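You operate a simulated robot arm through the tools that you are given. There is no shell and no other tool.

You are at the controls of a simulated robot arm. One attempt, no reset.

Task
Close down the sensor bench: tester off, head 75 racked, range S, both loose masters on the empty squares.
Fine: switch off before the head comes out; it goes into the empty well.

The check looks at the end state, three seconds after you hand in, the way a careful person would. Anything else that was tipped, shoved, dropped, spilled or broken makes it a failure.

Robot
A 7-joint arm with a three-finger gripper, fixed in place. Base frame: the origin is on the floor under the middle of its stand, x ahead of it, y to its left, z up; the work surface is at about z = 0.88. Lengths are in m, angles in degrees, forces in N, time in s.
It reaches about 1.342 m from its shoulder. Its first joint turns from -166.0 to 166.0 degrees. Payload 2.69 kg.
The TCP is the grasp point between the finger pads, 0.03 m short of the fingertips. In the tool frame z runs along the fingers and y along their closing line. The gripper opens to 0.128 m; its body begins 0.117 m behind the TCP.
Orientation is that of the tool frame in the base frame, as [roll, pitch, yaw] about the fixed x, y, z axes, in that order (R = Rz(yaw) Ry(pitch) Rx(roll)). With the fingers straight down and closing along the base's y, the tool's x points along the base's -x, its y along +y and its z along -z.

Tools
- The arm moves only by the tool servo_tool. Its argument "deltas" is a list of rows, each an object (a shift or turn left out is 0, a gripper value left out holds the last) with "gripper": the closure, from 0 (fully open) to 1 (shut); "slide": the shift along the tool's x, y, z in units of 25 mm (1.0 is 25 mm), a list of three; "delta_rot": the turn, a rotation vector about the tool's x, y, z in units of 8 degrees (1.0 is 8 degrees), a list of three. In form: [{"gripper": gripper, "slide": [dx, dy, dz], "delta_rot": [ax, ay, az]}, ...]. A call has 1 to 20 rows; each row shifts and turns the commanded pose from where the row before left it, along the tool's axes as they then stand. A call with a number of a shift or a turn outside -1 to 1 is refused whole. A row lasts 0.2 s, in which the tool goes at most 0.05 m and 8.6 degrees; a call with a longer step from one row to the next is refused whole, and so is a gripper value outside its range. Where a pose cannot be reached the arm comes as near as it can. A force on the tool above 40 N (or 10 N above the force at the start of the call, whichever is more), or a blocked arm, ends the call early, and 0.2 s more pass. The fingers move at their own pace (about 0.127 m/s each) and stop on an object; they squeeze with about 37 N. The grip force told is the motor's: it shows also when the fingers shut on nothing. Time passes only in rows, and 0.2 s behind the last, so rows that do not move let the fingers close. It gives the time, the measured TCP pose, the force on the tool (base axes), the opening and the grip force at its end, in the units of the frame above (readings bear some noise), with the torque about the TCP (base axes, N m) and any sound that the robot's microphone picked up.
- Cameras (640 x 400 px; columns grow to the right, rows downward): "scene" is fixed at [0.0505, 0.5001, 1.5004]; the picture's right is [-0.13, -0.99, 0.00], its down [-0.71, 0.10, -0.70] and it looks along [0.69, -0.09, -0.72] (base axes); focal length 253 px, centre (320, 200). "wrist" rides on the gripper at [0.058, 0.054, -0.131] in the tool frame; the picture's right is [-0.68, 0.74, 0.00], its down [-0.62, -0.57, -0.55] and it looks along [-0.40, -0.37, 0.84] (tool axes); focal length 234 px, centre (320, 200). There is no depth. A picture from a camera that has moved, and an enlarged one, comes with that camera's place and axes in the base frame and with its lens.
- snapshot(camera): a new picture of that camera. The clock stands still meanwhile.
- slide_trunk(by): moves the trunk up (or, below 0, down) by that many m; the arm rides with it, the base frame stays. It gives what a move gives, with no picture.
- inspect(camera, box): a new picture of the part [left, top, right, bottom] of that camera's present view, enlarged. The clock stands still meanwhile.
- sign_off(): hands the job in; it is judged then, once.

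Nothing tells you positions but the pictures and the camera data. Unless the task says otherwise, let go and move clear before handing in.

The tools are called after "Request:" by a JSON object that holds its "api" and its "payload". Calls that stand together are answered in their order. servo_tool: Moves the arm, as the interface text tells. Its arguments: {"type":"object","properties":{"deltas":{"type":"array","items":{"type":"object","properties":{"gripper":{"type":"number"},"slide":{"type":"array","items":{"type":"number"}},"delta_rot":{"type":"array","items":{"type":"number"}}}}}},"required":["deltas"]} The other tools are called the same way: slide_trunk (by) moves the trunk up or down; snapshot (camera) takes a picture; inspect (camera, box) takes an enlarged picture of a part of a camera's view; sign_off () hands the job in.

At the start:

```text
time: 0.0
eef_pos: [0.6731, 0.1842, 1.2462]
tcp_rot: [180.0, 0.0, 179.9]
force: [0.0, -0.2, 0.4]
ft_torque: [0.0, -0.01, 0.0]
width: 0.1281
gripper_force: 0.1
trunk travel left (down, up): [-0.15, 0.2]
```

scene: 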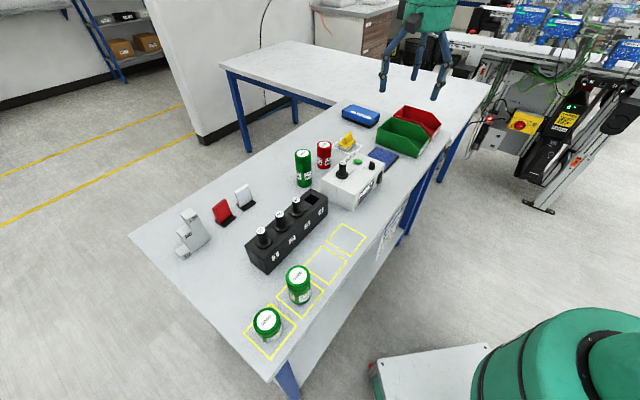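
wrist: 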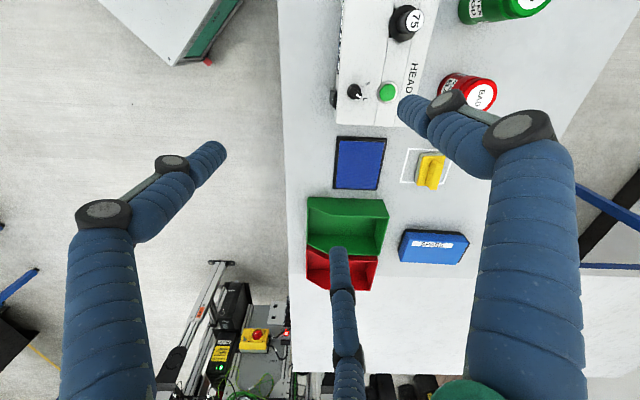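

I see a bench with a tester (head 75 in it), a black rack with three heads and one empty well, two green masters on squares and a green and red can standing loose. I'll look closer before moving.

Request:
{"api": "inspect", "payload": {"camera": "scene", "box": [280, 120, 420, 220]}}

Request:
{"api": "inspect", "payload": {"camera": "scene", "box": [230, 180, 370, 280]}}

Request:
{"api": "inspect", "payload": {"camera": "scene", "box": [230, 220, 380, 370]}}

Request:
{"api": "inspect", "payload": {"camera": "wrist", "box": [300, 0, 560, 200]}}

```text
4.00 times, centred on (350, 170) of scene
camera zoom: at [0.0505, 0.5001, 1.5004], right [-0.13, -0.99, 0.0], down [-0.71, 0.1, -0.7], along [0.69, -0.09, -0.72], focal length 1012 px, centre (200, 320)
```

zoom: 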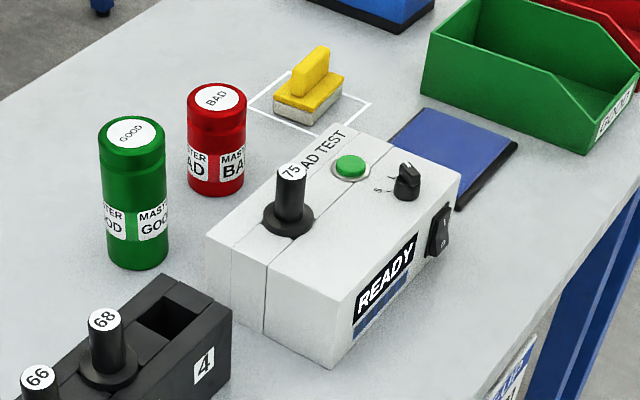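

```text
4.00 times, centred on (300, 230) of scene
camera zoom: at [0.0505, 0.5001, 1.5004], right [-0.13, -0.99, 0.0], down [-0.71, 0.1, -0.7], along [0.69, -0.09, -0.72], focal length 1012 px, centre (400, 80)
```

zoom: 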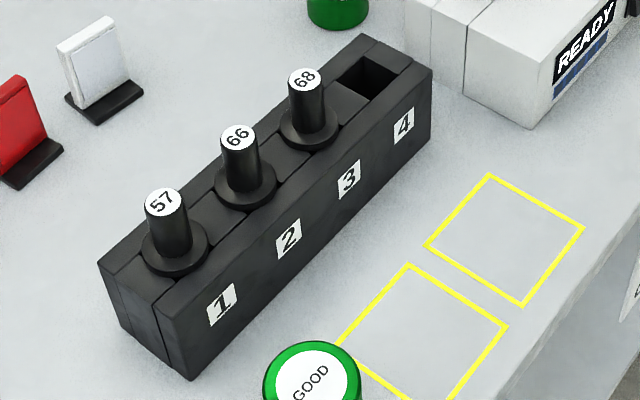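

```text
2.67 times, centred on (305, 295) of scene
camera zoom: at [0.0505, 0.5001, 1.5004], right [-0.13, -0.99, 0.0], down [-0.71, 0.1, -0.7], along [0.69, -0.09, -0.72], focal length 674 px, centre (360, -53)
```

zoom: 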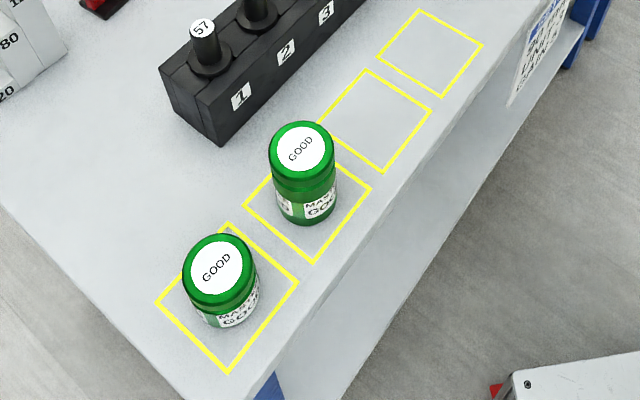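

```text
2.00 times, centred on (430, 100) of wrist
camera zoom: at [0.6157, 0.2382, 1.3777], right [0.68, 0.74, 0.0], down [0.62, -0.57, 0.55], along [0.4, -0.37, -0.84], focal length 468 px, centre (100, 400)
```

zoom: 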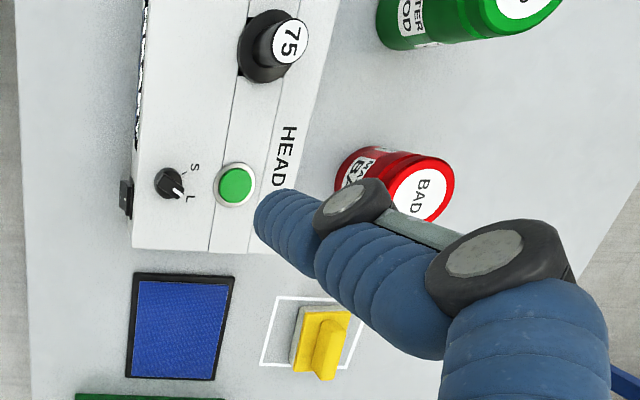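

I have rough triangulations: head 75 top near (0.676, 0.345, 1.005), and a tester about 7 cm tall whose front face, with the rocker, is toward the robot. I'll zoom in more on the rocker, range knob and rack.

Request:
{"api": "inspect", "payload": {"camera": "scene", "box": [335, 145, 395, 205]}}

Request:
{"api": "inspect", "payload": {"camera": "wrist", "box": [330, 60, 430, 130]}}

Request:
{"api": "inspect", "payload": {"camera": "scene", "box": [285, 135, 345, 195]}}

Request:
{"api": "inspect", "payload": {"camera": "scene", "box": [160, 170, 260, 260]}}

Request:
{"api": "inspect", "payload": {"camera": "scene", "box": [360, 0, 480, 110]}}

```text
6.67 times, centred on (365, 175) of scene
camera zoom: at [0.0505, 0.5001, 1.5004], right [-0.13, -0.99, 0.0], down [-0.71, 0.1, -0.7], along [0.69, -0.09, -0.72], focal length 1686 px, centre (20, 367)
```

zoom: 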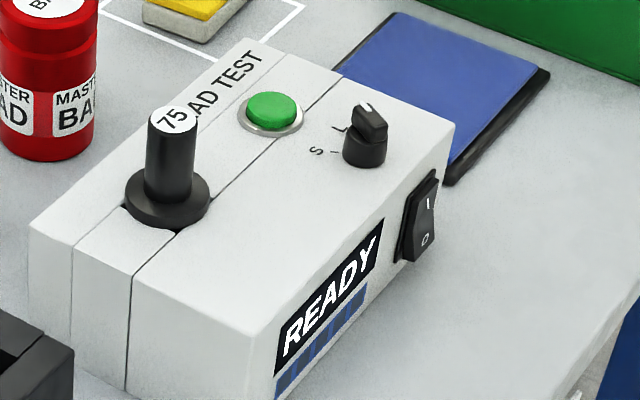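

```text
5.71 times, centred on (380, 95) of wrist
camera zoom: at [0.6157, 0.2382, 1.3777], right [0.68, 0.74, 0.0], down [0.62, -0.57, 0.55], along [0.4, -0.37, -0.84], focal length 1338 px, centre (-23, 800)
```

zoom: 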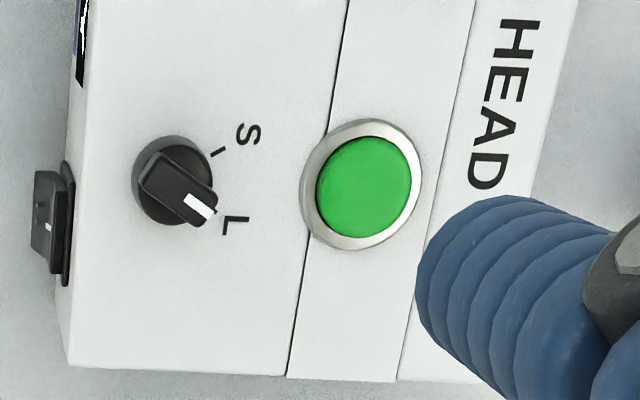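

```text
6.67 times, centred on (315, 165) of scene
camera zoom: at [0.0505, 0.5001, 1.5004], right [-0.13, -0.99, 0.0], down [-0.71, 0.1, -0.7], along [0.69, -0.09, -0.72], focal length 1686 px, centre (353, 433)
```

zoom: 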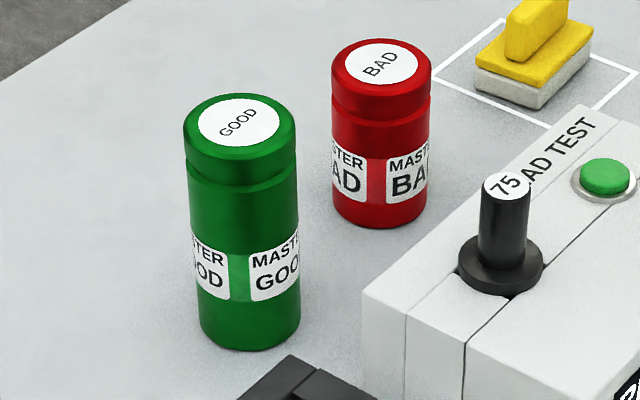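

```text
4.44 times, centred on (210, 215) of scene
camera zoom: at [0.0505, 0.5001, 1.5004], right [-0.13, -0.99, 0.0], down [-0.71, 0.1, -0.7], along [0.69, -0.09, -0.72], focal length 1124 px, centre (809, 133)
```

zoom: 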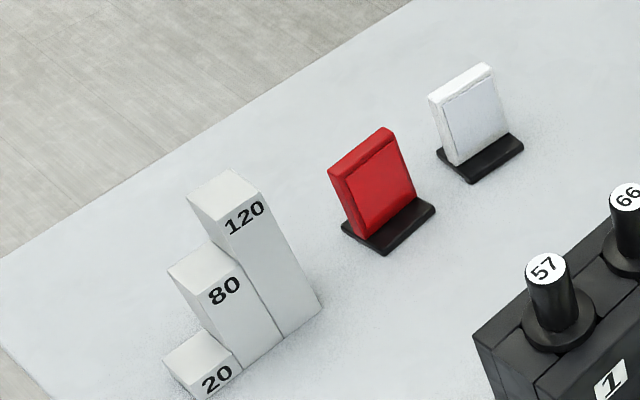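

```text
3.64 times, centred on (420, 55) of scene
camera zoom: at [0.0505, 0.5001, 1.5004], right [-0.13, -0.99, 0.0], down [-0.71, 0.1, -0.7], along [0.69, -0.09, -0.72], focal length 920 px, centre (-44, 727)
```

zoom: 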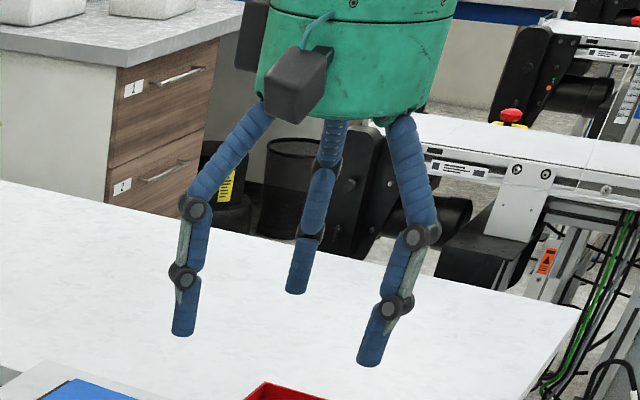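

The tester shows READY with rocker "I" pressed, and the range knob is at L with S about 60° counter-clockwise. I'll close the gripper in free air to learn how the fingers converge.

Request:
{"api": "servo_tool", "payload": {"deltas": [{"gripper": 0.5}, {"gripper": 0.5}, {"gripper": 0.5}]}}

Request:
{"api": "snapshot", "payload": {"camera": "wrist"}}

Request:
{"api": "servo_tool", "payload": {"deltas": [{"gripper": 1}, {"gripper": 1}, {"gripper": 1}, {"gripper": 1}]}}

Request:
{"api": "snapshot", "payload": {"camera": "wrist"}}

Request:
{"api": "snapshot", "payload": {"camera": "scene"}}

```text
time: 0.8
eef_pos: [0.6728, 0.184, 1.2463]
tcp_rot: [-179.9, 0.0, -180.0]
force: [0.0, 0.6, -0.8]
ft_torque: [0.0, 0.0, -0.03]
width: 0.0643
gripper_force: 0.1
trunk travel left (down, up): [-0.15, 0.2]
```

```text
taken
camera wrist: at [0.6158, 0.2382, 1.3777], right [0.68, 0.74, 0.0], down [0.62, -0.57, 0.55], along [0.4, -0.37, -0.84], focal length 234 px, centre (320, 200)
```

wrist: 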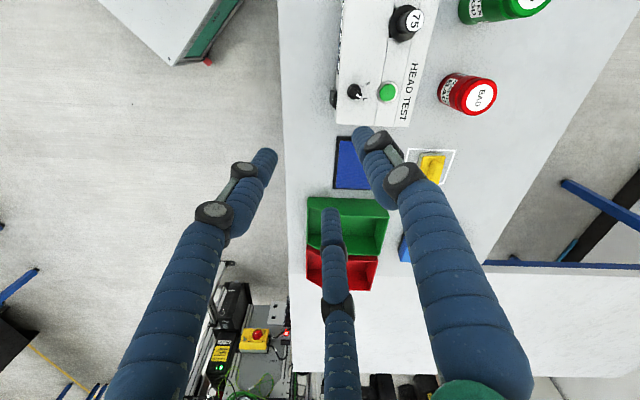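

```text
time: 1.8
eef_pos: [0.6733, 0.1837, 1.2466]
tcp_rot: [180.0, 0.0, -180.0]
force: [-0.3, 0.0, 0.5]
ft_torque: [0.02, 0.01, 0.01]
width: 0.0022
gripper_force: 31.6
trunk travel left (down, up): [-0.15, 0.2]
```

```text
taken
camera wrist: at [0.6157, 0.2382, 1.3777], right [0.68, 0.74, 0.0], down [0.62, -0.57, 0.55], along [0.4, -0.37, -0.84], focal length 234 px, centre (320, 200)
```

wrist: 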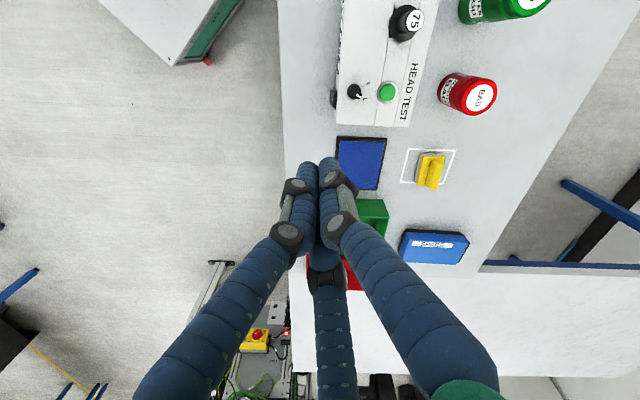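

```text
taken
```

scene: 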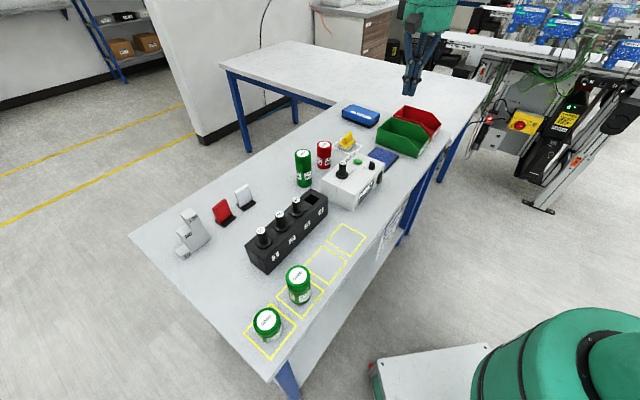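

The fingers close concentrically, with fingers at +y and at ±x/−y. Next I'll lower the wrist camera for a closer look at the tester.

Request:
{"api": "servo_tool", "payload": {"deltas": [{"slide": [-0.03, 0.5, 0.84]}, {"slide": [-0.03, 0.5, 0.84]}, {"slide": [-0.03, 0.5, 0.84]}, {"slide": [-0.03, 0.5, 0.84]}, {"slide": [-0.03, 0.5, 0.84]}, {"slide": [-0.03, 0.5, 0.84]}, {"slide": [0, 0, 0]}]}}

Request:
{"api": "snapshot", "payload": {"camera": "wrist"}}

Request:
{"api": "inspect", "payload": {"camera": "wrist", "box": [280, 0, 440, 100]}}

Request:
{"api": "inspect", "payload": {"camera": "wrist", "box": [280, 80, 440, 180]}}

```text
time: 3.4
eef_pos: [0.6788, 0.2573, 1.1191]
tcp_rot: [-179.9, -0.1, -180.0]
force: [0.0, 0.7, -0.6]
ft_torque: [-0.03, 0.04, 0.0]
width: 0.002
gripper_force: 31.2
trunk travel left (down, up): [-0.15, 0.2]
```

```text
taken
camera wrist: at [0.6205, 0.3123, 1.2509], right [0.68, 0.74, 0.0], down [0.62, -0.57, 0.55], along [0.4, -0.37, -0.84], focal length 234 px, centre (320, 200)
```

wrist: 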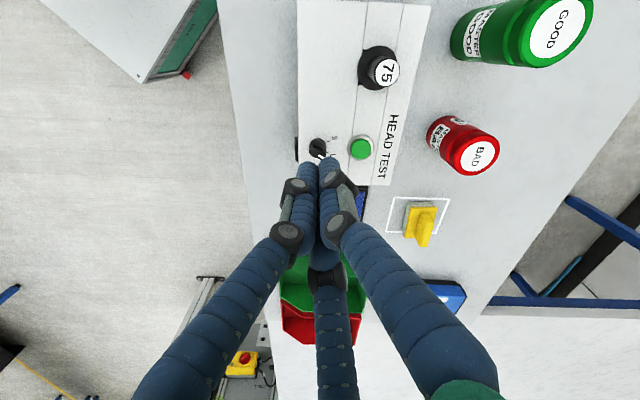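

```text
4.00 times, centred on (360, 50) of wrist
camera zoom: at [0.6205, 0.3123, 1.2509], right [0.68, 0.74, 0.0], down [0.62, -0.57, 0.55], along [0.4, -0.37, -0.84], focal length 937 px, centre (160, 800)
```

zoom: 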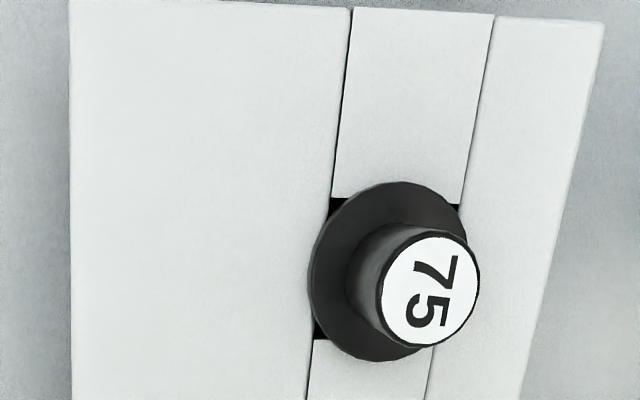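

```text
4.00 times, centred on (360, 130) of wrist
camera zoom: at [0.6205, 0.3123, 1.2509], right [0.68, 0.74, 0.0], down [0.62, -0.57, 0.55], along [0.4, -0.37, -0.84], focal length 937 px, centre (160, 480)
```

zoom: 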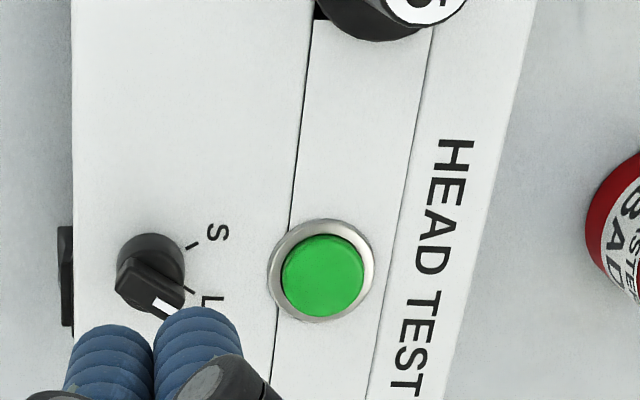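

The bench axes run at −45°: the tester front face is at n≈0.636 (n = along (1,1)/√2), with the rocker at s≈0.342 and z 0.89–0.94. I'll turn the tool to the bench axes, move in front of the tester and tilt 30° so a fingertip leads toward the rocker's lower half.

Request:
{"api": "servo_tool", "payload": {"deltas": [{"delta_rot": [0, 0, 0.9375]}, {"delta_rot": [0, 0, 0.9375]}, {"delta_rot": [0, 0, 0.9375]}, {"delta_rot": [0, 0, 0.9375]}, {"delta_rot": [0, 0, 0.9375]}, {"delta_rot": [0, 0, 0.9375]}, {"slide": [-0.251, -0.811, 0.343]}, {"slide": [-0.251, -0.811, 0.343]}, {"slide": [-0.251, -0.811, 0.343]}, {"slide": [-0.251, -0.811, 0.343]}, {"slide": [-0.251, -0.811, 0.343]}, {"slide": [-0.251, -0.811, 0.343]}, {"slide": [-0.251, -0.811, 0.343]}, {"delta_rot": [-0.9375, 0, 0]}, {"delta_rot": [-0.9375, 0, 0]}, {"delta_rot": [-0.9375, 0, 0]}, {"delta_rot": [-0.9375, 0, 0]}, {"slide": [0, 0, 0]}]}}

Request:
{"api": "snapshot", "payload": {"camera": "wrist"}}

Request:
{"api": "snapshot", "payload": {"camera": "scene"}}

```text
time: 7.2
eef_pos: [0.6088, 0.1276, 1.0588]
tcp_rot: [149.8, 0.1, 135.0]
force: [-0.9, -0.1, -0.4]
ft_torque: [-0.04, -0.02, 0.0]
width: 0.0022
gripper_force: 31.4
trunk travel left (down, up): [-0.15, 0.2]
```

```text
taken
camera wrist: at [0.5544, 0.1551, 1.201], right [0.93, -0.03, 0.37], down [-0.11, -0.98, 0.19], along [0.36, -0.22, -0.91], focal length 234 px, centre (320, 200)
```

wrist: 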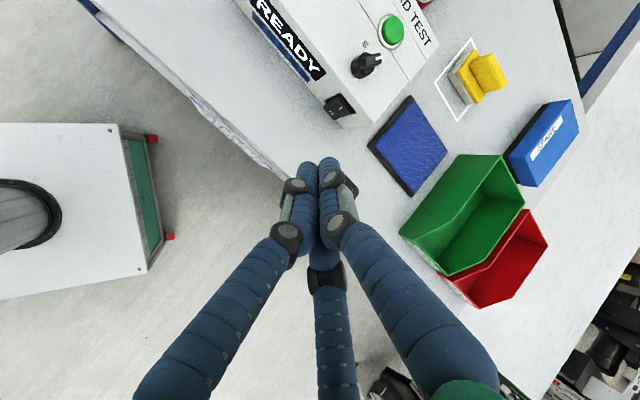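

```text
taken
```

scene: 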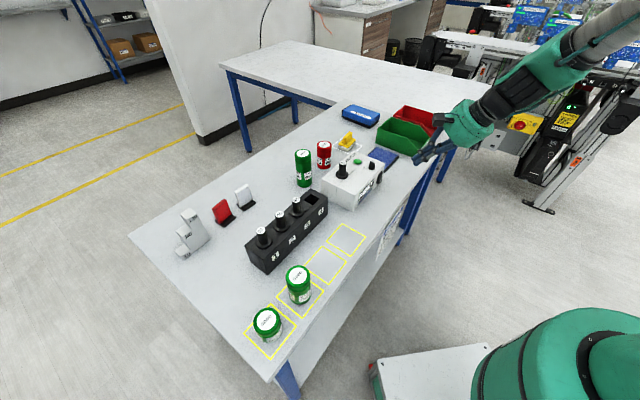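

The tool is aligned. I'll zoom in on the rocker from this vantage.

Request:
{"api": "inspect", "payload": {"camera": "wrist", "box": [290, 40, 410, 140]}}

```text
4.00 times, centred on (350, 90) of wrist
camera zoom: at [0.5544, 0.1551, 1.201], right [0.93, -0.03, 0.37], down [-0.11, -0.98, 0.19], along [0.36, -0.22, -0.91], focal length 937 px, centre (200, 640)
```

zoom: 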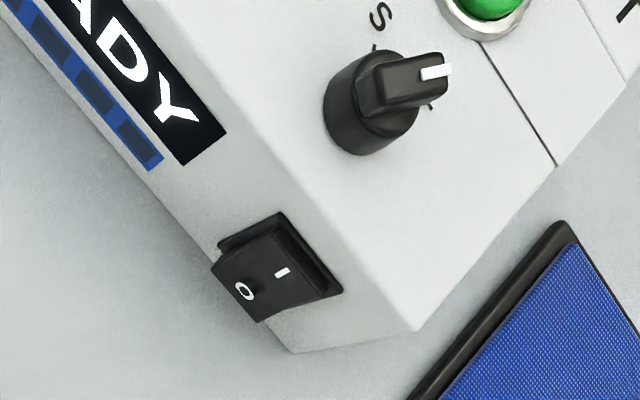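

From both cameras, the "O" end of the rocker is at n≈0.629, s≈0.345, z≈0.902. I'll bring the leading fingertip to about 2.5 cm in front of it.

Request:
{"api": "servo_tool", "payload": {"deltas": [{"slide": [-0.027, -0.135, 0.852]}, {"slide": [-0.027, -0.135, 0.852]}, {"slide": [-0.027, -0.135, 0.852]}, {"slide": [-0.027, -0.135, 0.852]}, {"slide": [-0.027, -0.135, 0.852]}, {"slide": [-0.027, -0.135, 0.852]}, {"slide": [-0.027, -0.135, 0.852]}, {"slide": [0, 0, 0]}]}}

Request:
{"api": "snapshot", "payload": {"camera": "wrist"}}

Request:
{"api": "inspect", "payload": {"camera": "scene", "box": [330, 120, 450, 220]}}

```text
time: 9.0
eef_pos: [0.6503, 0.1623, 0.9174]
tcp_rot: [150.0, 0.0, 135.0]
force: [0.2, 0.5, 0.1]
ft_torque: [0.0, 0.02, -0.03]
width: 0.0023
gripper_force: 31.3
trunk travel left (down, up): [-0.15, 0.2]
```

```text
taken
camera wrist: at [0.5966, 0.1906, 1.0591], right [0.93, -0.03, 0.37], down [-0.1, -0.98, 0.19], along [0.35, -0.22, -0.91], focal length 234 px, centre (320, 200)
```

wrist: 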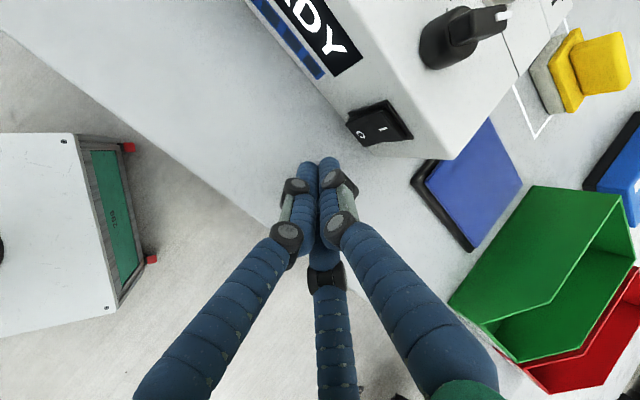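

```text
4.00 times, centred on (390, 170) of scene
camera zoom: at [0.0505, 0.5001, 1.5004], right [-0.13, -0.99, 0.0], down [-0.71, 0.1, -0.7], along [0.69, -0.09, -0.72], focal length 1012 px, centre (40, 320)
```

zoom: 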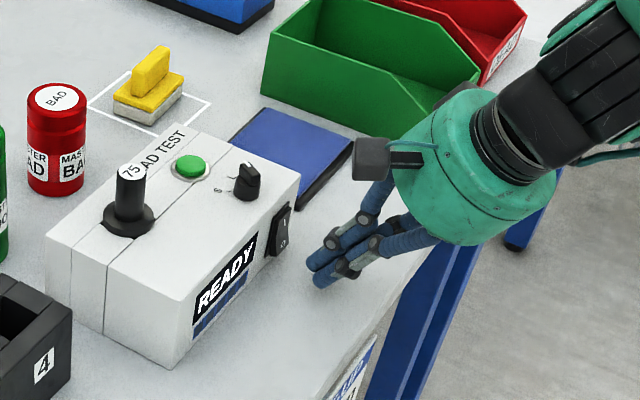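

Request:
{"api": "inspect", "payload": {"camera": "wrist", "box": [290, 80, 430, 180]}}

Request:
{"api": "inspect", "payload": {"camera": "scene", "box": [375, 155, 435, 205]}}

```text
4.00 times, centred on (360, 130) of wrist
camera zoom: at [0.5966, 0.1906, 1.0591], right [0.93, -0.03, 0.37], down [-0.1, -0.98, 0.19], along [0.35, -0.22, -0.91], focal length 937 px, centre (160, 480)
```

zoom: 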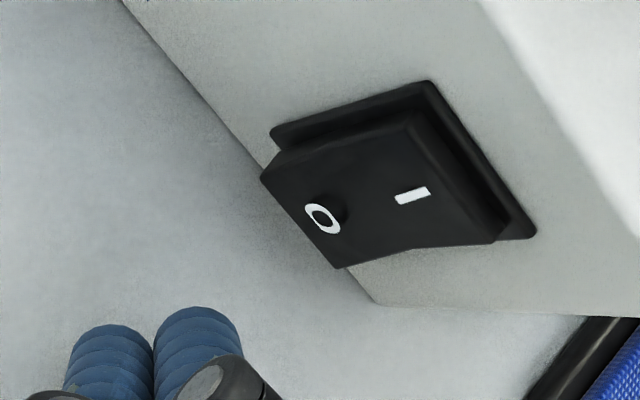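

```text
8.00 times, centred on (405, 180) of scene
camera zoom: at [0.0505, 0.5001, 1.5004], right [-0.13, -0.99, 0.0], down [-0.71, 0.1, -0.7], along [0.69, -0.09, -0.72], focal length 2024 px, centre (-360, 360)
```

zoom: 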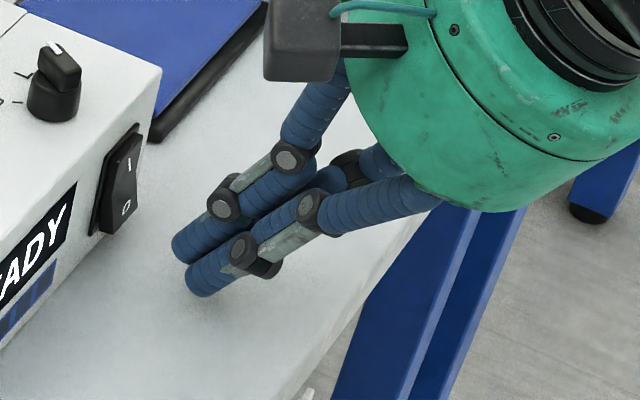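

The fingertip lines up with the O mark (z≈0.904, s≈0.346). I'll advance horizontally toward it in small steps.

Request:
{"api": "servo_tool", "payload": {"deltas": [{"slide": [0, 0.1732, 0.1]}, {"slide": [0, 0.1732, 0.1]}, {"slide": [0, 0.1732, 0.1]}, {"slide": [0, 0.1732, 0.1]}, {"slide": [0, 0.0866, 0.05]}, {"slide": [0, 0.0866, 0.05]}, {"slide": [0, 0.0866, 0.05]}, {"slide": [0, 0, 0]}]}}

Request:
{"api": "inspect", "payload": {"camera": "wrist", "box": [290, 80, 430, 180]}}

Request:
{"api": "inspect", "payload": {"camera": "scene", "box": [350, 145, 420, 205]}}

```text
time: 10.8
eef_pos: [0.6691, 0.1804, 0.9171]
tcp_rot: [150.1, -0.1, 135.0]
force: [-6.8, -8.8, 0.5]
ft_torque: [-0.14, 0.04, 0.0]
width: 0.002
gripper_force: 31.6
trunk travel left (down, up): [-0.15, 0.2]
```

```text
4.00 times, centred on (360, 130) of wrist
camera zoom: at [0.6155, 0.2087, 1.0595], right [0.93, -0.03, 0.37], down [-0.1, -0.98, 0.19], along [0.35, -0.22, -0.91], focal length 937 px, centre (160, 480)
```

zoom: 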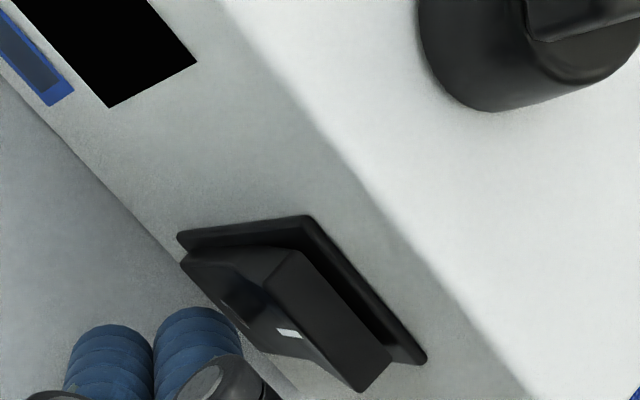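

```text
6.67 times, centred on (385, 175) of scene
camera zoom: at [0.0505, 0.5001, 1.5004], right [-0.13, -0.99, 0.0], down [-0.71, 0.1, -0.7], along [0.69, -0.09, -0.72], focal length 1686 px, centre (-113, 367)
```

zoom: 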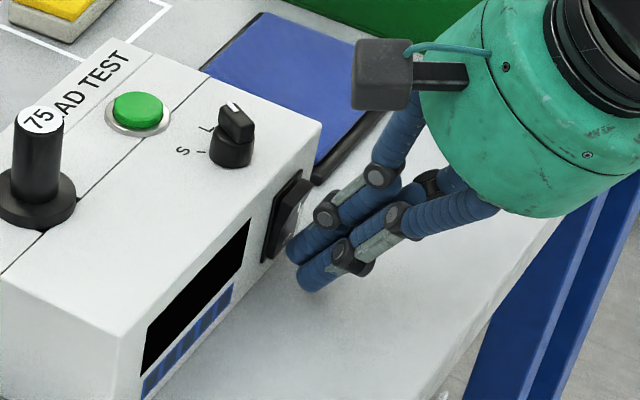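

The rocker has flipped and the display is dark. I'll back straight off and confirm it stays off.

Request:
{"api": "servo_tool", "payload": {"deltas": [{"slide": [0, -0.1732, -0.1]}, {"slide": [0, -0.3464, -0.2]}, {"slide": [0, -0.3464, -0.2]}, {"slide": [0, -0.3464, -0.2]}, {"slide": [0, -0.3464, -0.2]}, {"slide": [0, 0.5, -0.866]}, {"slide": [0, 0.5, -0.866]}, {"slide": [0, 0.5, -0.866]}, {"slide": [0, 0.5, -0.866]}, {"slide": [0, 0.5, -0.866]}, {"slide": [0, 0.5, -0.866]}, {"slide": [0, 0.5, -0.866]}, {"slide": [0, 0, 0]}]}}

Request:
{"api": "inspect", "payload": {"camera": "scene", "box": [310, 135, 400, 215]}}

Request:
{"api": "snapshot", "payload": {"camera": "wrist"}}

```text
time: 13.6
eef_pos: [0.6388, 0.151, 1.0935]
tcp_rot: [150.0, 0.0, 134.9]
force: [0.5, 0.3, 0.0]
ft_torque: [-0.01, -0.01, 0.02]
width: 0.0023
gripper_force: 31.9
trunk travel left (down, up): [-0.15, 0.2]
```

```text
5.00 times, centred on (355, 175) of scene
camera zoom: at [0.0505, 0.5001, 1.5004], right [-0.13, -0.99, 0.0], down [-0.71, 0.1, -0.7], along [0.69, -0.09, -0.72], focal length 1265 px, centre (145, 325)
```

zoom: 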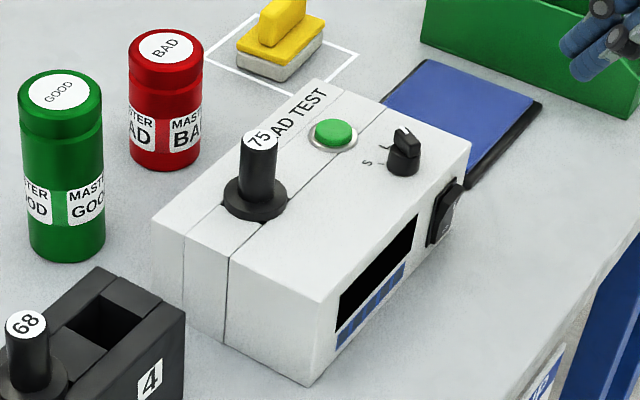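

```text
taken
camera wrist: at [0.585, 0.1782, 1.2352], right [0.93, -0.03, 0.37], down [-0.1, -0.98, 0.19], along [0.35, -0.22, -0.91], focal length 234 px, centre (320, 200)
```

wrist: 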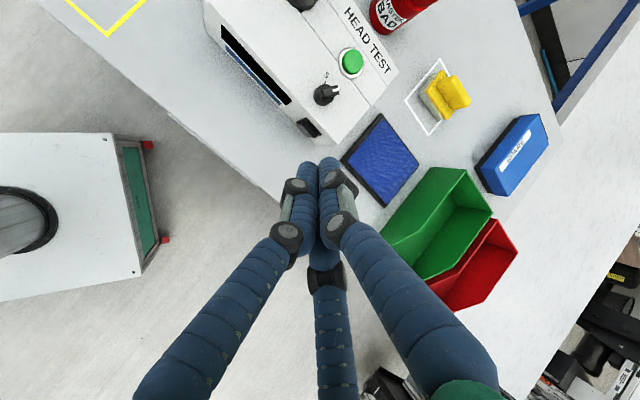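

The tester is off. Next I'll bring the tool upright and look closely at the range knob from above.

Request:
{"api": "servo_tool", "payload": {"deltas": [{"delta_rot": [0.9375, 0, 0]}, {"delta_rot": [0.9375, 0, 0]}, {"delta_rot": [0.9375, 0, 0]}, {"delta_rot": [0.9375, 0, 0]}, {"slide": [-0.075, 0.75, 0.335]}, {"slide": [-0.075, 0.75, 0.335]}, {"slide": [-0.075, 0.75, 0.335]}, {"slide": [-0.075, 0.75, 0.335]}, {"slide": [0, 0, 0]}, {"slide": [0, 0, 0]}]}}

Request:
{"api": "snapshot", "payload": {"camera": "wrist"}}

Request:
{"api": "inspect", "payload": {"camera": "wrist", "box": [260, 50, 400, 150]}}

Request:
{"api": "inspect", "payload": {"camera": "scene", "box": [340, 145, 400, 195]}}

```text
time: 15.8
eef_pos: [0.6977, 0.1984, 1.0608]
tcp_rot: [-180.0, -0.1, 134.9]
force: [0.2, -0.5, 0.9]
ft_torque: [0.0, 0.02, -0.03]
width: 0.002
gripper_force: 31.6
trunk travel left (down, up): [-0.15, 0.2]
```

```text
taken
camera wrist: at [0.6944, 0.2779, 1.1919], right [1.0, 0.04, 0.0], down [0.04, -0.84, 0.55], along [0.02, -0.55, -0.84], focal length 234 px, centre (320, 200)
```

wrist: 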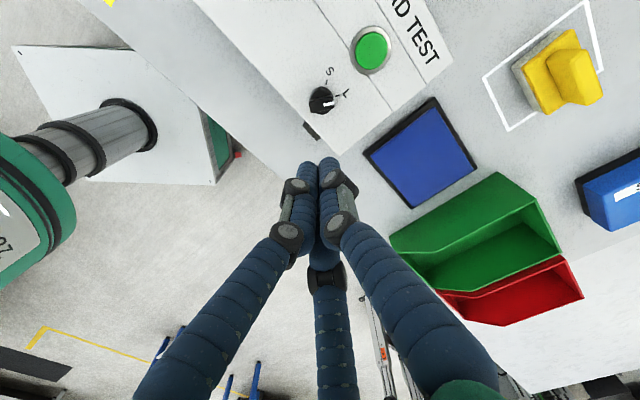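

```text
4.00 times, centred on (330, 100) of wrist
camera zoom: at [0.6944, 0.2779, 1.1919], right [1.0, 0.04, 0.0], down [0.04, -0.84, 0.55], along [0.02, -0.55, -0.84], focal length 937 px, centre (280, 600)
```

zoom: 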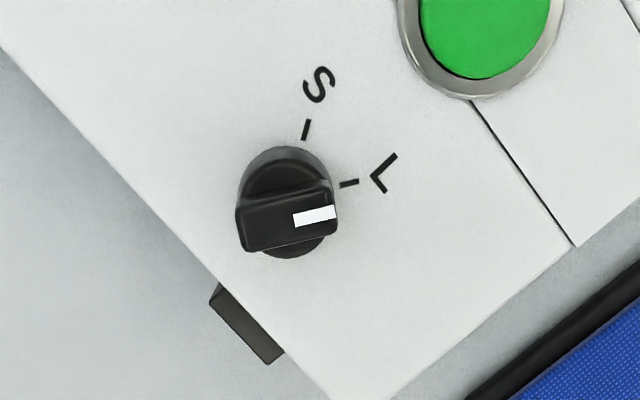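

```text
8.00 times, centred on (370, 170) of scene
camera zoom: at [0.0505, 0.5001, 1.5004], right [-0.13, -0.99, 0.0], down [-0.71, 0.1, -0.7], along [0.69, -0.09, -0.72], focal length 2024 px, centre (-80, 440)
```

zoom: 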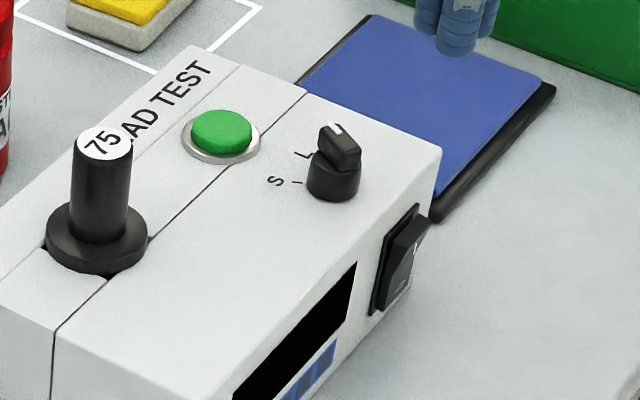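

The knob axis is at about (0.697, 0.238), the tester top at z≈0.956 and the knob top at z≈0.979, with the pointer at ≈15° and S at ≈75°. I'll open slightly, line one finger up with the pointer and hover above it.

Request:
{"api": "servo_tool", "payload": {"deltas": [{"gripper": 0.72, "delta_rot": [0, 0, 0.9375]}, {"delta_rot": [0, 0, 0.9375]}, {"delta_rot": [0, 0, 0.9375]}, {"delta_rot": [0, 0, 0.9375]}, {"slide": [0.508, 0.131, 0.544]}, {"slide": [0.508, 0.131, 0.544]}, {"slide": [0.508, 0.131, 0.544]}, {"slide": [0, 0, 0]}, {"slide": [0, 0, 0]}]}}

Request:
{"api": "snapshot", "payload": {"camera": "wrist"}}

Request:
{"api": "inspect", "payload": {"camera": "wrist", "box": [260, 130, 380, 230]}}

Request:
{"api": "inspect", "payload": {"camera": "scene", "box": [340, 130, 400, 190]}}

```text
time: 17.8
eef_pos: [0.6959, 0.2366, 1.02]
tcp_rot: [-179.9, -0.1, 105.0]
force: [0.0, -0.3, 0.0]
ft_torque: [0.03, -0.02, -0.02]
width: 0.0359
gripper_force: 0.1
trunk travel left (down, up): [-0.15, 0.2]
```

```text
taken
camera wrist: at [0.7341, 0.3074, 1.1511], right [0.89, -0.46, 0.0], down [-0.39, -0.74, 0.55], along [-0.25, -0.49, -0.84], focal length 234 px, centre (320, 200)
```

wrist: 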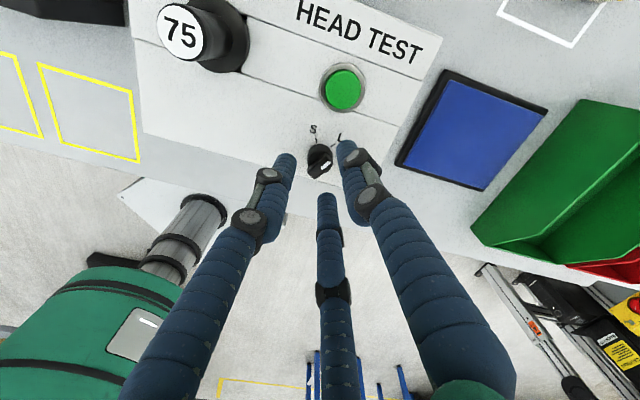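

```text
4.00 times, centred on (320, 180) of wrist
camera zoom: at [0.7341, 0.3074, 1.1511], right [0.89, -0.46, 0.0], down [-0.39, -0.74, 0.55], along [-0.25, -0.49, -0.84], focal length 937 px, centre (320, 280)
```

zoom: 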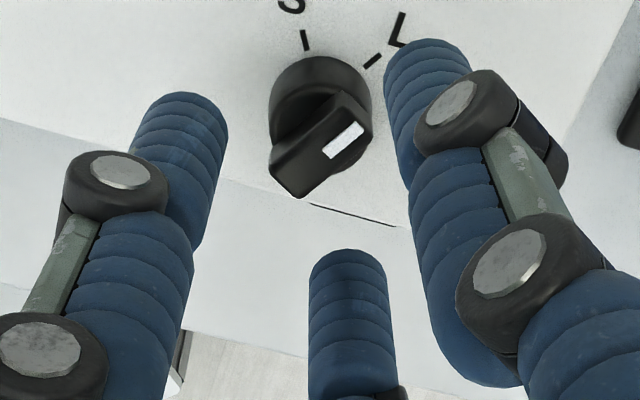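

```text
6.67 times, centred on (370, 160) of scene
camera zoom: at [0.0505, 0.5001, 1.5004], right [-0.13, -0.99, 0.0], down [-0.71, 0.1, -0.7], along [0.69, -0.09, -0.72], focal length 1686 px, centre (-13, 467)
```

zoom: 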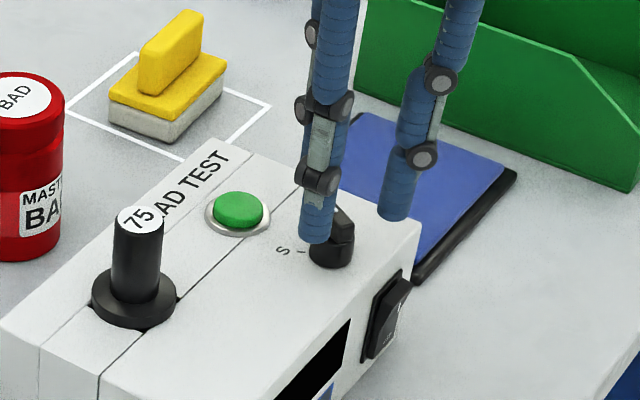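

The knob is centred between the fingers to within about 1 mm. I'll descend so the tips stop just above the tester top, then check before gripping.

Request:
{"api": "servo_tool", "payload": {"deltas": [{"slide": [0, 0.03, 0.4]}, {"slide": [0, 0, 0.4]}, {"slide": [0, 0, 0.38]}, {"slide": [0, 0, 0]}]}}

Request:
{"api": "inspect", "payload": {"camera": "wrist", "box": [260, 130, 380, 230]}}

Request:
{"api": "inspect", "payload": {"camera": "scene", "box": [340, 130, 400, 190]}}

```text
time: 18.8
eef_pos: [0.6967, 0.2369, 0.9891]
tcp_rot: [179.9, 0.0, 105.0]
force: [-3.3, -0.8, 6.3]
ft_torque: [0.1, 0.12, 0.07]
width: 0.0357
gripper_force: 0.1
trunk travel left (down, up): [-0.15, 0.2]
```

```text
4.00 times, centred on (320, 180) of wrist
camera zoom: at [0.735, 0.3075, 1.1217], right [0.89, -0.46, 0.0], down [-0.39, -0.74, 0.55], along [-0.25, -0.49, -0.84], focal length 937 px, centre (320, 280)
```

zoom: 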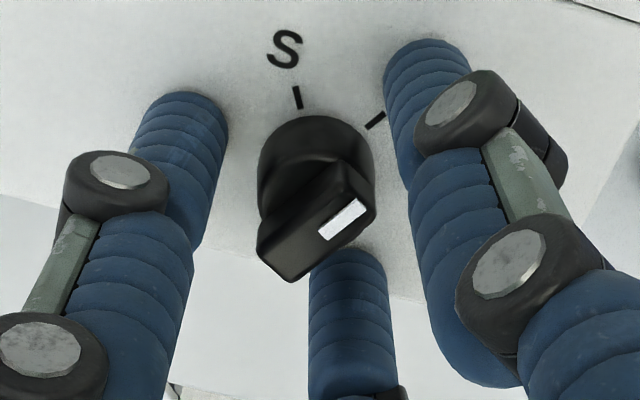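

```text
6.67 times, centred on (370, 160) of scene
camera zoom: at [0.0505, 0.5001, 1.5004], right [-0.13, -0.99, 0.0], down [-0.71, 0.1, -0.7], along [0.69, -0.09, -0.72], focal length 1686 px, centre (-13, 467)
```

zoom: 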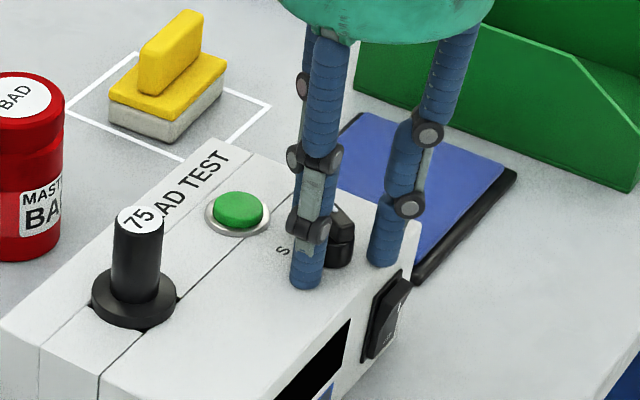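

There's a slight upward force, so the tips are just touching the tester top. I'll lift 2.5 mm, then close gently on the knob.

Request:
{"api": "servo_tool", "payload": {"deltas": [{"slide": [0, 0, -0.1]}, {"gripper": 0.8}, {"gripper": 0.84}, {"gripper": 0.87}, {"gripper": 0.87}]}}

Request:
{"api": "inspect", "payload": {"camera": "wrist", "box": [260, 130, 380, 230]}}

```text
time: 20.0
eef_pos: [0.6966, 0.236, 0.9916]
tcp_rot: [-180.0, 0.0, 105.0]
force: [-3.5, 3.2, -1.1]
ft_torque: [0.08, 0.14, 0.04]
width: 0.0223
gripper_force: 4.1
trunk travel left (down, up): [-0.15, 0.2]
```

```text
4.00 times, centred on (320, 180) of wrist
camera zoom: at [0.7348, 0.3078, 1.1238], right [0.89, -0.46, 0.0], down [-0.39, -0.74, 0.55], along [-0.25, -0.49, -0.84], focal length 937 px, centre (320, 280)
```

zoom: 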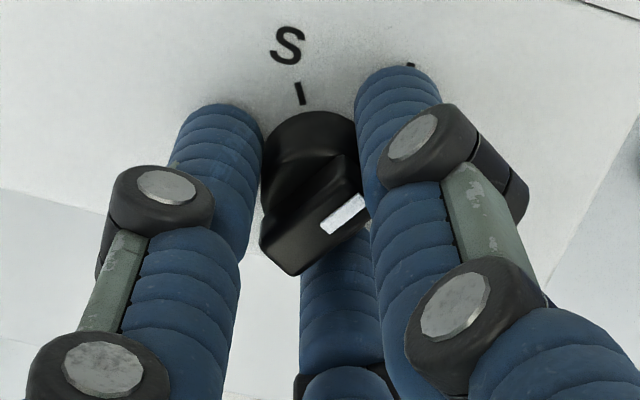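

The grip on the knob is good. I'll turn it counter-clockwise as seen from above (negative about tool z), half way first.

Request:
{"api": "servo_tool", "payload": {"deltas": [{"gripper": 0.9}, {"delta_rot": [0, 0, -0.75]}, {"delta_rot": [0, 0, -0.75]}, {"delta_rot": [0, 0, -0.75]}, {"delta_rot": [0, 0, -0.75]}, {"delta_rot": [0, 0, -0.75]}]}}

Request:
{"api": "inspect", "payload": {"camera": "wrist", "box": [260, 130, 380, 230]}}

```text
time: 21.4
eef_pos: [0.6966, 0.2373, 0.9914]
tcp_rot: [-179.9, 0.0, 135.1]
force: [-2.7, -3.2, -1.5]
ft_torque: [-0.2, 0.07, 0.0]
width: 0.0211
gripper_force: 44.8
trunk travel left (down, up): [-0.15, 0.2]
```

```text
4.00 times, centred on (320, 180) of wrist
camera zoom: at [0.6942, 0.3168, 1.1238], right [1.0, 0.04, 0.0], down [0.04, -0.84, 0.55], along [0.02, -0.55, -0.84], focal length 937 px, centre (320, 280)
```

zoom: 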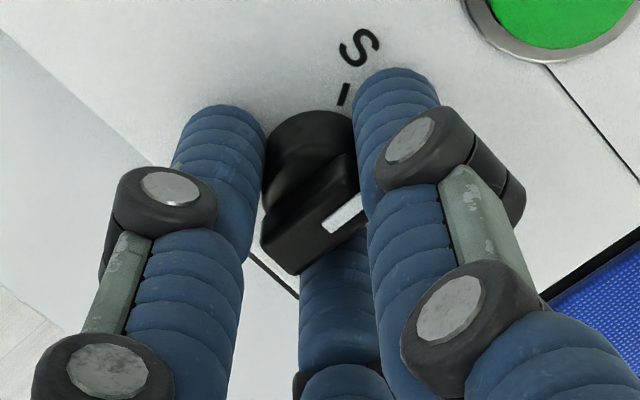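

The knob is turning with the fingers. Continuing the remaining 30°.

Request:
{"api": "servo_tool", "payload": {"deltas": [{"delta_rot": [0, 0, -0.75]}, {"delta_rot": [0, 0, -0.75]}, {"delta_rot": [0, 0, -0.75]}, {"delta_rot": [0, 0, -0.75]}, {"delta_rot": [0, 0, -0.75]}, {"slide": [0, 0, 0]}]}}

Request:
{"api": "inspect", "payload": {"camera": "wrist", "box": [260, 130, 380, 230]}}

```text
time: 22.8
eef_pos: [0.6965, 0.2377, 0.9908]
tcp_rot: [-179.9, 0.1, 165.2]
force: [-5.0, 3.5, 0.4]
ft_torque: [0.24, 0.01, 0.03]
width: 0.0211
gripper_force: 45.1
trunk travel left (down, up): [-0.15, 0.2]
```

```text
4.00 times, centred on (320, 180) of wrist
camera zoom: at [0.655, 0.3044, 1.1238], right [0.84, 0.54, 0.0], down [0.45, -0.7, 0.55], along [0.29, -0.46, -0.84], focal length 937 px, centre (320, 280)
```

zoom: 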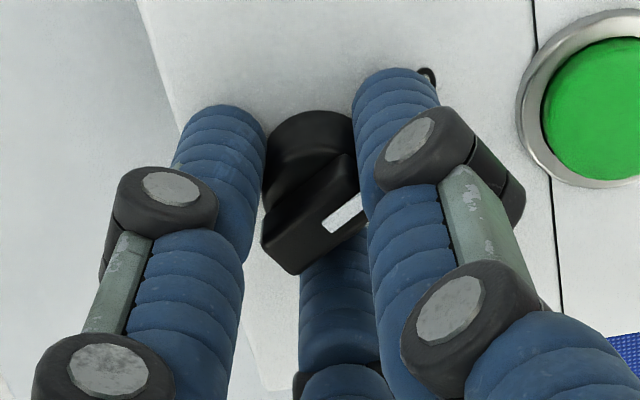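

Rotated 60°. I'll open slightly, lift straight up and look at where the pointer sits.

Request:
{"api": "servo_tool", "payload": {"deltas": [{"gripper": 0.74}, {"gripper": 0.74}, {"slide": [0, 0, -0.5]}, {"slide": [0, 0, -0.8]}, {"slide": [0, 0, -0.8]}, {"slide": [0, 0, -0.8]}, {"slide": [0, 0, 0]}]}}

Request:
{"api": "inspect", "payload": {"camera": "wrist", "box": [250, 80, 390, 190]}}

Request:
{"api": "inspect", "payload": {"camera": "scene", "box": [340, 140, 400, 190]}}

```text
time: 24.4
eef_pos: [0.6968, 0.2378, 1.0651]
tcp_rot: [180.0, 0.0, 165.0]
force: [0.7, -0.3, 0.4]
ft_torque: [0.01, -0.03, 0.02]
width: 0.0332
gripper_force: 0.1
trunk travel left (down, up): [-0.15, 0.2]
```

```text
3.64 times, centred on (320, 135) of wrist
camera zoom: at [0.6554, 0.3049, 1.1968], right [0.84, 0.54, 0.0], down [0.45, -0.71, 0.55], along [0.29, -0.46, -0.84], focal length 852 px, centre (320, 436)
```

zoom: 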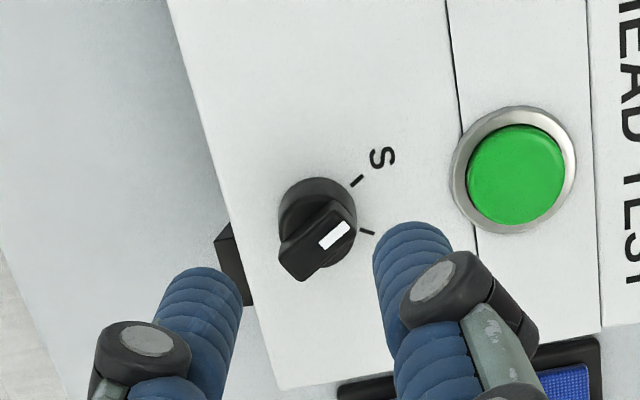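

```text
8.00 times, centred on (370, 165) of scene
camera zoom: at [0.0505, 0.5001, 1.5004], right [-0.13, -0.99, 0.0], down [-0.71, 0.1, -0.7], along [0.69, -0.09, -0.72], focal length 2024 px, centre (-80, 480)
```

zoom: 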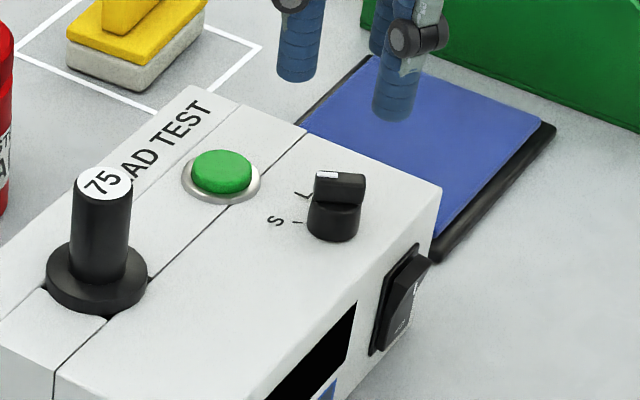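

The pointer looks to be at S. I'll zoom in tighter to measure its angle against the tick.

Request:
{"api": "inspect", "payload": {"camera": "wrist", "box": [300, 110, 350, 150]}}

Request:
{"api": "inspect", "payload": {"camera": "scene", "box": [355, 155, 385, 175]}}

```text
10.00 times, centred on (325, 130) of wrist
camera zoom: at [0.6554, 0.3049, 1.1968], right [0.84, 0.54, 0.0], down [0.45, -0.71, 0.55], along [0.29, -0.46, -0.84], focal length 2342 px, centre (270, 900)
```

zoom: 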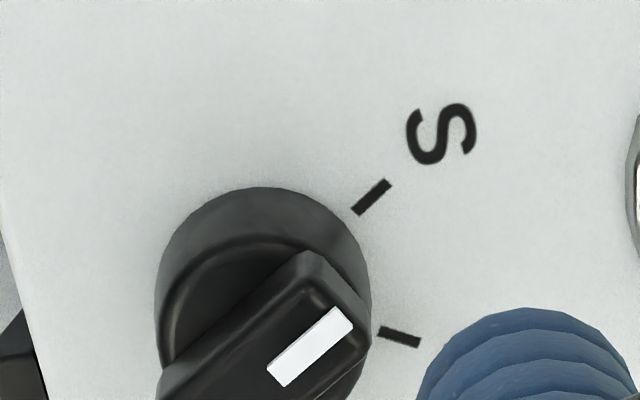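

```text
16.00 times, centred on (370, 165) of scene
camera zoom: at [0.0505, 0.5001, 1.5004], right [-0.13, -0.99, 0.0], down [-0.71, 0.1, -0.7], along [0.69, -0.09, -0.72], focal length 4047 px, centre (-480, 760)
```

zoom: 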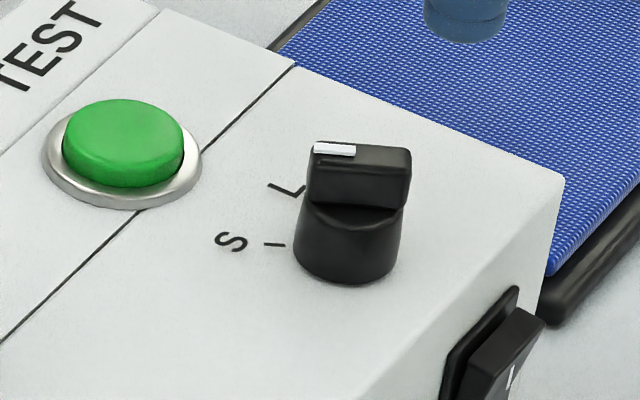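

Pointer angle ≈75° matches the S tick at ≈75.6°, so the range is set. Now I'll hover over head 75 with the gripper partly open.

Request:
{"api": "servo_tool", "payload": {"deltas": [{"gripper": 0.62, "slide": [0.379, 0.786, -0.15]}, {"slide": [0.379, 0.786, -0.15]}, {"slide": [0.379, 0.786, -0.15]}, {"slide": [0.379, 0.786, -0.15]}, {"slide": [0.379, 0.786, -0.15]}, {"slide": [0, 0, 0]}, {"slide": [0, 0, 0]}]}}

Request:
{"api": "snapshot", "payload": {"camera": "wrist"}}

Request:
{"api": "inspect", "payload": {"camera": "wrist", "box": [260, 130, 380, 230]}}

Request:
{"api": "inspect", "payload": {"camera": "scene", "box": [290, 110, 390, 200]}}

```text
time: 26.0
eef_pos: [0.6758, 0.3433, 1.0849]
tcp_rot: [-180.0, 0.0, 165.0]
force: [0.4, 0.6, -0.6]
ft_torque: [0.02, -0.01, -0.02]
width: 0.0488
gripper_force: 0.0
trunk travel left (down, up): [-0.15, 0.2]
```

```text
taken
camera wrist: at [0.6337, 0.4112, 1.217], right [0.84, 0.54, 0.0], down [0.45, -0.71, 0.55], along [0.29, -0.46, -0.84], focal length 234 px, centre (320, 200)
```

wrist: 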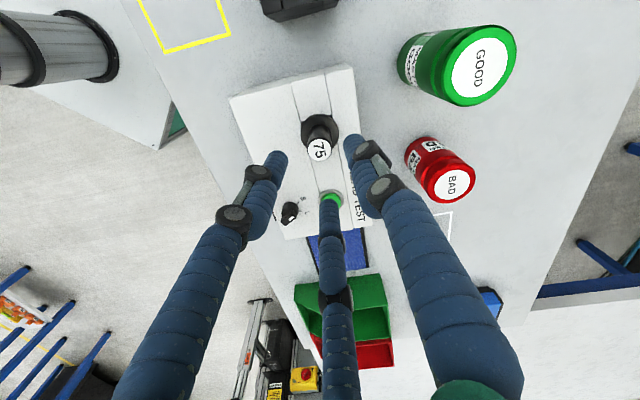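

```text
4.00 times, centred on (320, 180) of wrist
camera zoom: at [0.6337, 0.4112, 1.217], right [0.84, 0.54, 0.0], down [0.45, -0.71, 0.55], along [0.29, -0.46, -0.84], focal length 937 px, centre (320, 280)
```

zoom: 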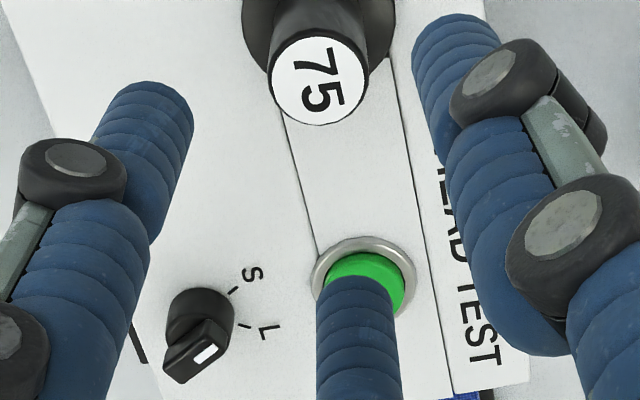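

```text
4.44 times, centred on (340, 155) of scene
camera zoom: at [0.0505, 0.5001, 1.5004], right [-0.13, -0.99, 0.0], down [-0.71, 0.1, -0.7], along [0.69, -0.09, -0.72], focal length 1124 px, centre (231, 400)
```

zoom: 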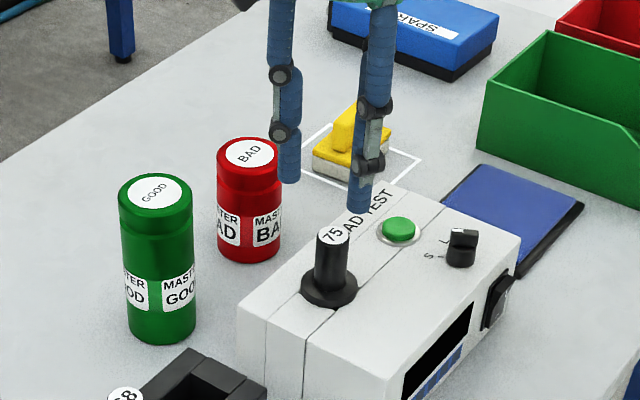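

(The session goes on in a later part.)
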